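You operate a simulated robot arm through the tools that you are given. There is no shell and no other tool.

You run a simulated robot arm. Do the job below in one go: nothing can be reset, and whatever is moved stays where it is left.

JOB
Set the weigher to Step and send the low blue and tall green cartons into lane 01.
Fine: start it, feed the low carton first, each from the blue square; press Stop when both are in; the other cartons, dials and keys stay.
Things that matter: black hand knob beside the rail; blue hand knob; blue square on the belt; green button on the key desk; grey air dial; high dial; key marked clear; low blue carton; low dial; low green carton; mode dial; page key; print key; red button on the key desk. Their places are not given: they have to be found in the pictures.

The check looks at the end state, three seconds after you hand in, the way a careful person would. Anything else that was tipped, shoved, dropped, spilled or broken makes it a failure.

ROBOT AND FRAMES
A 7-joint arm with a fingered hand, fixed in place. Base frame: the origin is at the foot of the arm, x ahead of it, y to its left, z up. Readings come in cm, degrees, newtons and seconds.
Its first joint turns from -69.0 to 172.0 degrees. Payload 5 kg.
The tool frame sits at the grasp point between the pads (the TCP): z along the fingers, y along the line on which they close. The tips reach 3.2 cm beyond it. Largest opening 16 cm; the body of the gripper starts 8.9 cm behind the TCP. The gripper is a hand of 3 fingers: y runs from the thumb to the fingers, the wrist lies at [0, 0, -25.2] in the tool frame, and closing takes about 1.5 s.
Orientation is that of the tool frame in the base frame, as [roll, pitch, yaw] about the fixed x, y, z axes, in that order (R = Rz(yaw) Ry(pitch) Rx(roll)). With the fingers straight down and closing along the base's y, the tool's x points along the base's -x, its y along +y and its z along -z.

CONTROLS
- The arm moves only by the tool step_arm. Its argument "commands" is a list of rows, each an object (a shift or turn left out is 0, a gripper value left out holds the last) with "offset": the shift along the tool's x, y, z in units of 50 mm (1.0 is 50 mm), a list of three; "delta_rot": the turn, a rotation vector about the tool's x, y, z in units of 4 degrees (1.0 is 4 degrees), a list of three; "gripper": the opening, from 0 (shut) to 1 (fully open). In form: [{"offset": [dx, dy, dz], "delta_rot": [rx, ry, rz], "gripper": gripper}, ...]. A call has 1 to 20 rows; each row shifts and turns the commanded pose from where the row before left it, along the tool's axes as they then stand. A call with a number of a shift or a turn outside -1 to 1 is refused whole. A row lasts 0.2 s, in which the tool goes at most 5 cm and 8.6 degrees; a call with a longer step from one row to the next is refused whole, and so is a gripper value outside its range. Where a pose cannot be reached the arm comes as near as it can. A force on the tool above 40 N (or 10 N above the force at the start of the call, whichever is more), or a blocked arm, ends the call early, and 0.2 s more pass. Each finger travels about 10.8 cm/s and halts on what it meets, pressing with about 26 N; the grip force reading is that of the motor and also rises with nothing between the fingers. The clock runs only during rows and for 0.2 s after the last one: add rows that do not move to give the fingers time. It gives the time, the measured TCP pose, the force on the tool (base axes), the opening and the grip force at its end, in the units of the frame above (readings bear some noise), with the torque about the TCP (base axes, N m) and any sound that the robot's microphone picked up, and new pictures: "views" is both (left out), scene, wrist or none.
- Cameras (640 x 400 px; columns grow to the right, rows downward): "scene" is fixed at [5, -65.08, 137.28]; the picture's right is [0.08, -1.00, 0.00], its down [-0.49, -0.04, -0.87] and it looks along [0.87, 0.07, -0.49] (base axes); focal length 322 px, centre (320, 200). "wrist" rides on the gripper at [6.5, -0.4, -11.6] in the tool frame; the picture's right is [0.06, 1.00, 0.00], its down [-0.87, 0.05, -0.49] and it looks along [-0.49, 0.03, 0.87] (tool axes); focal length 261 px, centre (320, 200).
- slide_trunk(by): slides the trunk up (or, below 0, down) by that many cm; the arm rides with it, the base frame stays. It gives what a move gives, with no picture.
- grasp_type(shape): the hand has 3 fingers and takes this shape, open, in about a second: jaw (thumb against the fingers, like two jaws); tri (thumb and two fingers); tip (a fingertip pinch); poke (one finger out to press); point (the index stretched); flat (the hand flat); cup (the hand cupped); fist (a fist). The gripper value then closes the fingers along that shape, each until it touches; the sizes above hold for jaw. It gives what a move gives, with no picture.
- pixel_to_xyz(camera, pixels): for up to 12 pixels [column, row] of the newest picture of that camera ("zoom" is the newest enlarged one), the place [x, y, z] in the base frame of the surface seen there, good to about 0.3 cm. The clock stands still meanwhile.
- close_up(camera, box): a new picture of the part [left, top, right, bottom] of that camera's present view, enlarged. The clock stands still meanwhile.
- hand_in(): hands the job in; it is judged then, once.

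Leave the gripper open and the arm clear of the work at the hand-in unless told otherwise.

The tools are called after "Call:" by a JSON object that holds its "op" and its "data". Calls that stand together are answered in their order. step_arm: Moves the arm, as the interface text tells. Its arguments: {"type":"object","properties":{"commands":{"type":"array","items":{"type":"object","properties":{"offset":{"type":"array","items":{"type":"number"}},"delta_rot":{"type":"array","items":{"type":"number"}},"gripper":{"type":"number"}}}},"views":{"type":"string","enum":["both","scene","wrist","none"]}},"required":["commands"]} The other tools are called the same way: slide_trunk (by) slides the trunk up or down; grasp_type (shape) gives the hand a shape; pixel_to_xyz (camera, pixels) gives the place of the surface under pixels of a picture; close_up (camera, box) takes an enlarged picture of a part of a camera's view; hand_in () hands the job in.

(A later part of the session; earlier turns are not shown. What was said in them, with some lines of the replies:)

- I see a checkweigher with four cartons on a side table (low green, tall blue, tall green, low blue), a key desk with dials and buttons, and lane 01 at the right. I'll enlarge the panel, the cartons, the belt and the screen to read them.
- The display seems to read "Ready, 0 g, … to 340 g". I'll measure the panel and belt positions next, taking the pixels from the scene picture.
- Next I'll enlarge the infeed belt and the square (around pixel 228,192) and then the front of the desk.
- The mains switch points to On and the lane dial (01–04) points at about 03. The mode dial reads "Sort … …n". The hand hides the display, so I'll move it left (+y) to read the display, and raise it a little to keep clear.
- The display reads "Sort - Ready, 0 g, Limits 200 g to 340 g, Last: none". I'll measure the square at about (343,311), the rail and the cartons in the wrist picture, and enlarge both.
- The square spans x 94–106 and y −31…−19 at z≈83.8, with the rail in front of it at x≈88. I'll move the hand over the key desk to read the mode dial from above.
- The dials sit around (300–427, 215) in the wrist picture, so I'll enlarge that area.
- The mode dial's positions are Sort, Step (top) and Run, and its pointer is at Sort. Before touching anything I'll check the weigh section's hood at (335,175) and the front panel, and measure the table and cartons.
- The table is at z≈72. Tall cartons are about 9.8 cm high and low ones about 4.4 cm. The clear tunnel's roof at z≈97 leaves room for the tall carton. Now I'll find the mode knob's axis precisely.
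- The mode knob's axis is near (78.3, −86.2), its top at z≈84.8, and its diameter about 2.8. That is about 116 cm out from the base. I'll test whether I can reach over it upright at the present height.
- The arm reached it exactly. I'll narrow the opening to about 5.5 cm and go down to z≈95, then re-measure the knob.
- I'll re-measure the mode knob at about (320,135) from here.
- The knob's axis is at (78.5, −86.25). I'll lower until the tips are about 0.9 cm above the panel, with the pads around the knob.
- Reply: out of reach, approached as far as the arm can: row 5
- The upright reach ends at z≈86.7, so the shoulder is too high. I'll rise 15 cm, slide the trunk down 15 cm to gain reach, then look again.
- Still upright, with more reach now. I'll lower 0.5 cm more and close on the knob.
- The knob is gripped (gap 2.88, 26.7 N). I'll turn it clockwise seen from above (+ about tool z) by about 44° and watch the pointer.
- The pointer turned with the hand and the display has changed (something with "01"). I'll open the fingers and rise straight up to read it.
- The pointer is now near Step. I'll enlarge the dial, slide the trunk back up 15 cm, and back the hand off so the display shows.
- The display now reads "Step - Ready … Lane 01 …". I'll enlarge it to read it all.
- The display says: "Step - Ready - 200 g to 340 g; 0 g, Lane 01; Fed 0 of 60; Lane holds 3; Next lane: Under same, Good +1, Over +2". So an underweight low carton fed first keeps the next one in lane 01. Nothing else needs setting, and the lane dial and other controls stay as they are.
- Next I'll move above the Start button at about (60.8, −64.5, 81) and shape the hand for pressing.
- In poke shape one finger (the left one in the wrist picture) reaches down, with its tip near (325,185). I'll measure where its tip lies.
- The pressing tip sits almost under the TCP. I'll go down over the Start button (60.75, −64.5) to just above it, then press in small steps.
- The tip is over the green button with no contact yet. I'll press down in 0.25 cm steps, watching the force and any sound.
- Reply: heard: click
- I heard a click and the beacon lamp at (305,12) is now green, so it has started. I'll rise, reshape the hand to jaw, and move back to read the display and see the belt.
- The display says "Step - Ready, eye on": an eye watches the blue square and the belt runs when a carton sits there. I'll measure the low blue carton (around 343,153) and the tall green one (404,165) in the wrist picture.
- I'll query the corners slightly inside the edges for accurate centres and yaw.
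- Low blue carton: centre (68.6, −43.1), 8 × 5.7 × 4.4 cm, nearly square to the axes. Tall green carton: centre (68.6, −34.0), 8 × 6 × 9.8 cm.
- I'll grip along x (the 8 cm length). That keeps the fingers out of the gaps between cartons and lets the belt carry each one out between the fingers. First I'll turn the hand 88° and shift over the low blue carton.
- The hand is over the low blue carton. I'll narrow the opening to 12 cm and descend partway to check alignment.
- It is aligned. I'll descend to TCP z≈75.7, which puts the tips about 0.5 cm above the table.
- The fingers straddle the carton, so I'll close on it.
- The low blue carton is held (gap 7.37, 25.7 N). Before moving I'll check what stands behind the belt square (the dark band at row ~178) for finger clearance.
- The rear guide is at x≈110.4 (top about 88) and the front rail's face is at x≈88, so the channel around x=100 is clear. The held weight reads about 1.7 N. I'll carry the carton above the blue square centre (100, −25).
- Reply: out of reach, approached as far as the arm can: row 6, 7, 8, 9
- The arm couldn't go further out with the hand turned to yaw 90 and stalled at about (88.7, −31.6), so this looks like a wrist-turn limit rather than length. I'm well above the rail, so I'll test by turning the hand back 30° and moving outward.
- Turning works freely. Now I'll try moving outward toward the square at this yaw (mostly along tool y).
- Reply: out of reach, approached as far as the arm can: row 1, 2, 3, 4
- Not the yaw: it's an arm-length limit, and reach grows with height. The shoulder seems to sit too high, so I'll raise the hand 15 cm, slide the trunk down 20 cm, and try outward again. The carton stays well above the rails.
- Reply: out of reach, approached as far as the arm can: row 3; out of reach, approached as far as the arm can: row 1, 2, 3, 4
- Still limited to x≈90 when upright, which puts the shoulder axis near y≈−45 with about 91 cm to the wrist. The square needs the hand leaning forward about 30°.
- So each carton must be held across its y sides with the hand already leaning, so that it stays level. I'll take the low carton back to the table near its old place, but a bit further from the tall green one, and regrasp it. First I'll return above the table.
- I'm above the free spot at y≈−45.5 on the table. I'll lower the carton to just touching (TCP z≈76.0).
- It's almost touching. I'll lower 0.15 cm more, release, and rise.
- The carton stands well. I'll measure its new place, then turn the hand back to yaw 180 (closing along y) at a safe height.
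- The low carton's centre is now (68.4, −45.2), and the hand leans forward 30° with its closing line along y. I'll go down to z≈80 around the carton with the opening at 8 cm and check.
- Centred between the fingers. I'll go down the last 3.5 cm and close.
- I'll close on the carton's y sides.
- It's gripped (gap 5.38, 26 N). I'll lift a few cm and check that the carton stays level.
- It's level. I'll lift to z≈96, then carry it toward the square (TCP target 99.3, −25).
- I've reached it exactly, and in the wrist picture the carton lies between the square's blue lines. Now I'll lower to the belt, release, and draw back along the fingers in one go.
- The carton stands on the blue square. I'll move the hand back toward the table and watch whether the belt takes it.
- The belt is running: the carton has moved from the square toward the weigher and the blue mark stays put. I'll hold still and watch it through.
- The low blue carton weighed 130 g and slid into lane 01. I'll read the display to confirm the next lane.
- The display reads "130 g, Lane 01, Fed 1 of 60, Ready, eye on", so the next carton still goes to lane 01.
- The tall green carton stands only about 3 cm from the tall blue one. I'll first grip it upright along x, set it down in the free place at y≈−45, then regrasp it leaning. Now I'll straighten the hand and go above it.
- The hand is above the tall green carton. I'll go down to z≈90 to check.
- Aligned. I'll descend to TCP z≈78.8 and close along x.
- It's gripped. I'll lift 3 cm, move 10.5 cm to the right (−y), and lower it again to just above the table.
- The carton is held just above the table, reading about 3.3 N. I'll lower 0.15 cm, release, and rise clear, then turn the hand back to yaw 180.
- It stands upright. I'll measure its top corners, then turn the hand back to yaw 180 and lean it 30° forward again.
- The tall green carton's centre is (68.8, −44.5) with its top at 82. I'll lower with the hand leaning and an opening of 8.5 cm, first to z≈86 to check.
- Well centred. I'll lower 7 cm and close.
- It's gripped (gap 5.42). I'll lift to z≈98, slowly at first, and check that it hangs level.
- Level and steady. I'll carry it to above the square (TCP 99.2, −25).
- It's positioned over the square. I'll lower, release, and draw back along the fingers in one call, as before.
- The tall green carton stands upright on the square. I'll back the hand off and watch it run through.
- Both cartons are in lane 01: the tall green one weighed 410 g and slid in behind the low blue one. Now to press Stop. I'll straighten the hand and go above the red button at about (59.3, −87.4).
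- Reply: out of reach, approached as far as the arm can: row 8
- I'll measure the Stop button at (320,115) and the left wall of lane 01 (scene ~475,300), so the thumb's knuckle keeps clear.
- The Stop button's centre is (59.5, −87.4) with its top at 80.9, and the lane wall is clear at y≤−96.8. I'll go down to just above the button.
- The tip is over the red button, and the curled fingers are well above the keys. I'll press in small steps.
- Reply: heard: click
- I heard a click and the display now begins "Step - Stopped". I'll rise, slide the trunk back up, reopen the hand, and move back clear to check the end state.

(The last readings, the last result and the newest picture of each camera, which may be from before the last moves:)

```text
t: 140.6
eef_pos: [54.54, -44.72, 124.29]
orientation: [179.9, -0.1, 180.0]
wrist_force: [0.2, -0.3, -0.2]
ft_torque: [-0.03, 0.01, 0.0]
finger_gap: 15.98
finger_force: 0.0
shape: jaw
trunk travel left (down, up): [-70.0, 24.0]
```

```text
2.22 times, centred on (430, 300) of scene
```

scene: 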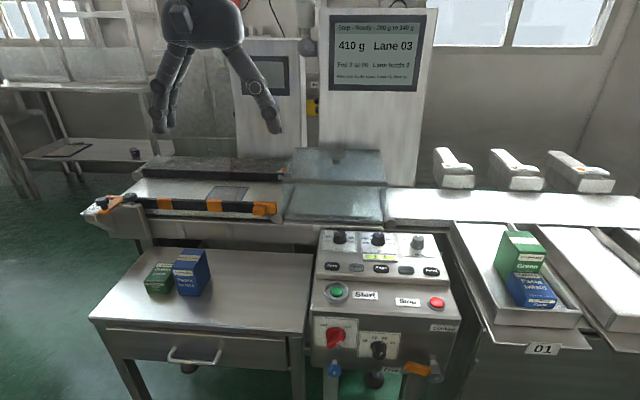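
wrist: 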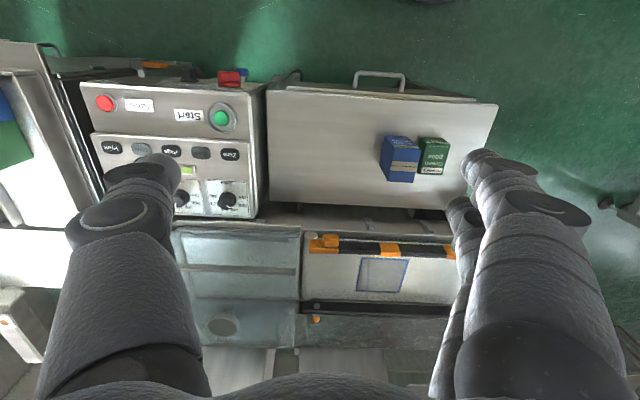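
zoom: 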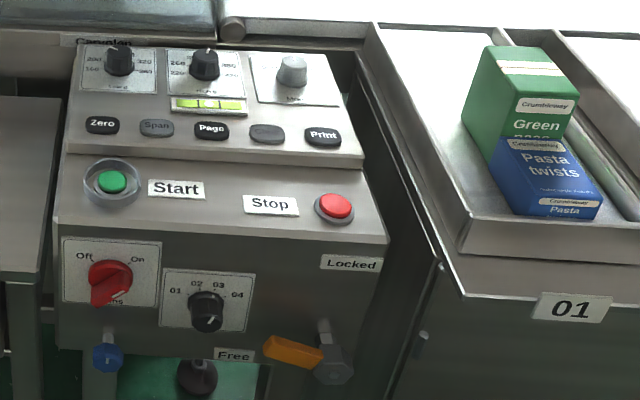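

The display reads "Step - Ready" with no "eye on", as it did before Start, and "Fed 2 of 60". Both cartons are upright in lane 01. The other two cartons, the other dials, the keys and the lever are as they were. The hand is open and clear, so I'm handing in.

Call:
{"op": "hand_in", "data": {}}

```text
The job is handed in.
```

The weigher is set to Step, and the low blue and tall green cartons are both upright in lane 01. I've handed the job in.

- **Setting:** I turned only the mode dial, from Sort to Step. The other dials, the keys (Start and Stop aside), the lever and the hand knobs were not touched.
- **Feeding:** I pressed Start, then fed the low blue carton from the blue square, then the tall green one. They weighed 130 g and 410 g. The first counted as underweight, so the second also went to lane 01.
- **Regrasping:** The square was out of reach with the hand upright. I set each carton down on the side table once and picked it up again with the hand leaning forward. The low green and tall blue cartons were not touched.
- **Stop:** I pressed Stop after both cartons were in and heard it click. The display then read "Step - Stopped", and at the end "Step - Ready", "Fed 2 of 60", with no "eye on".

The hand is open and clear of the machine.
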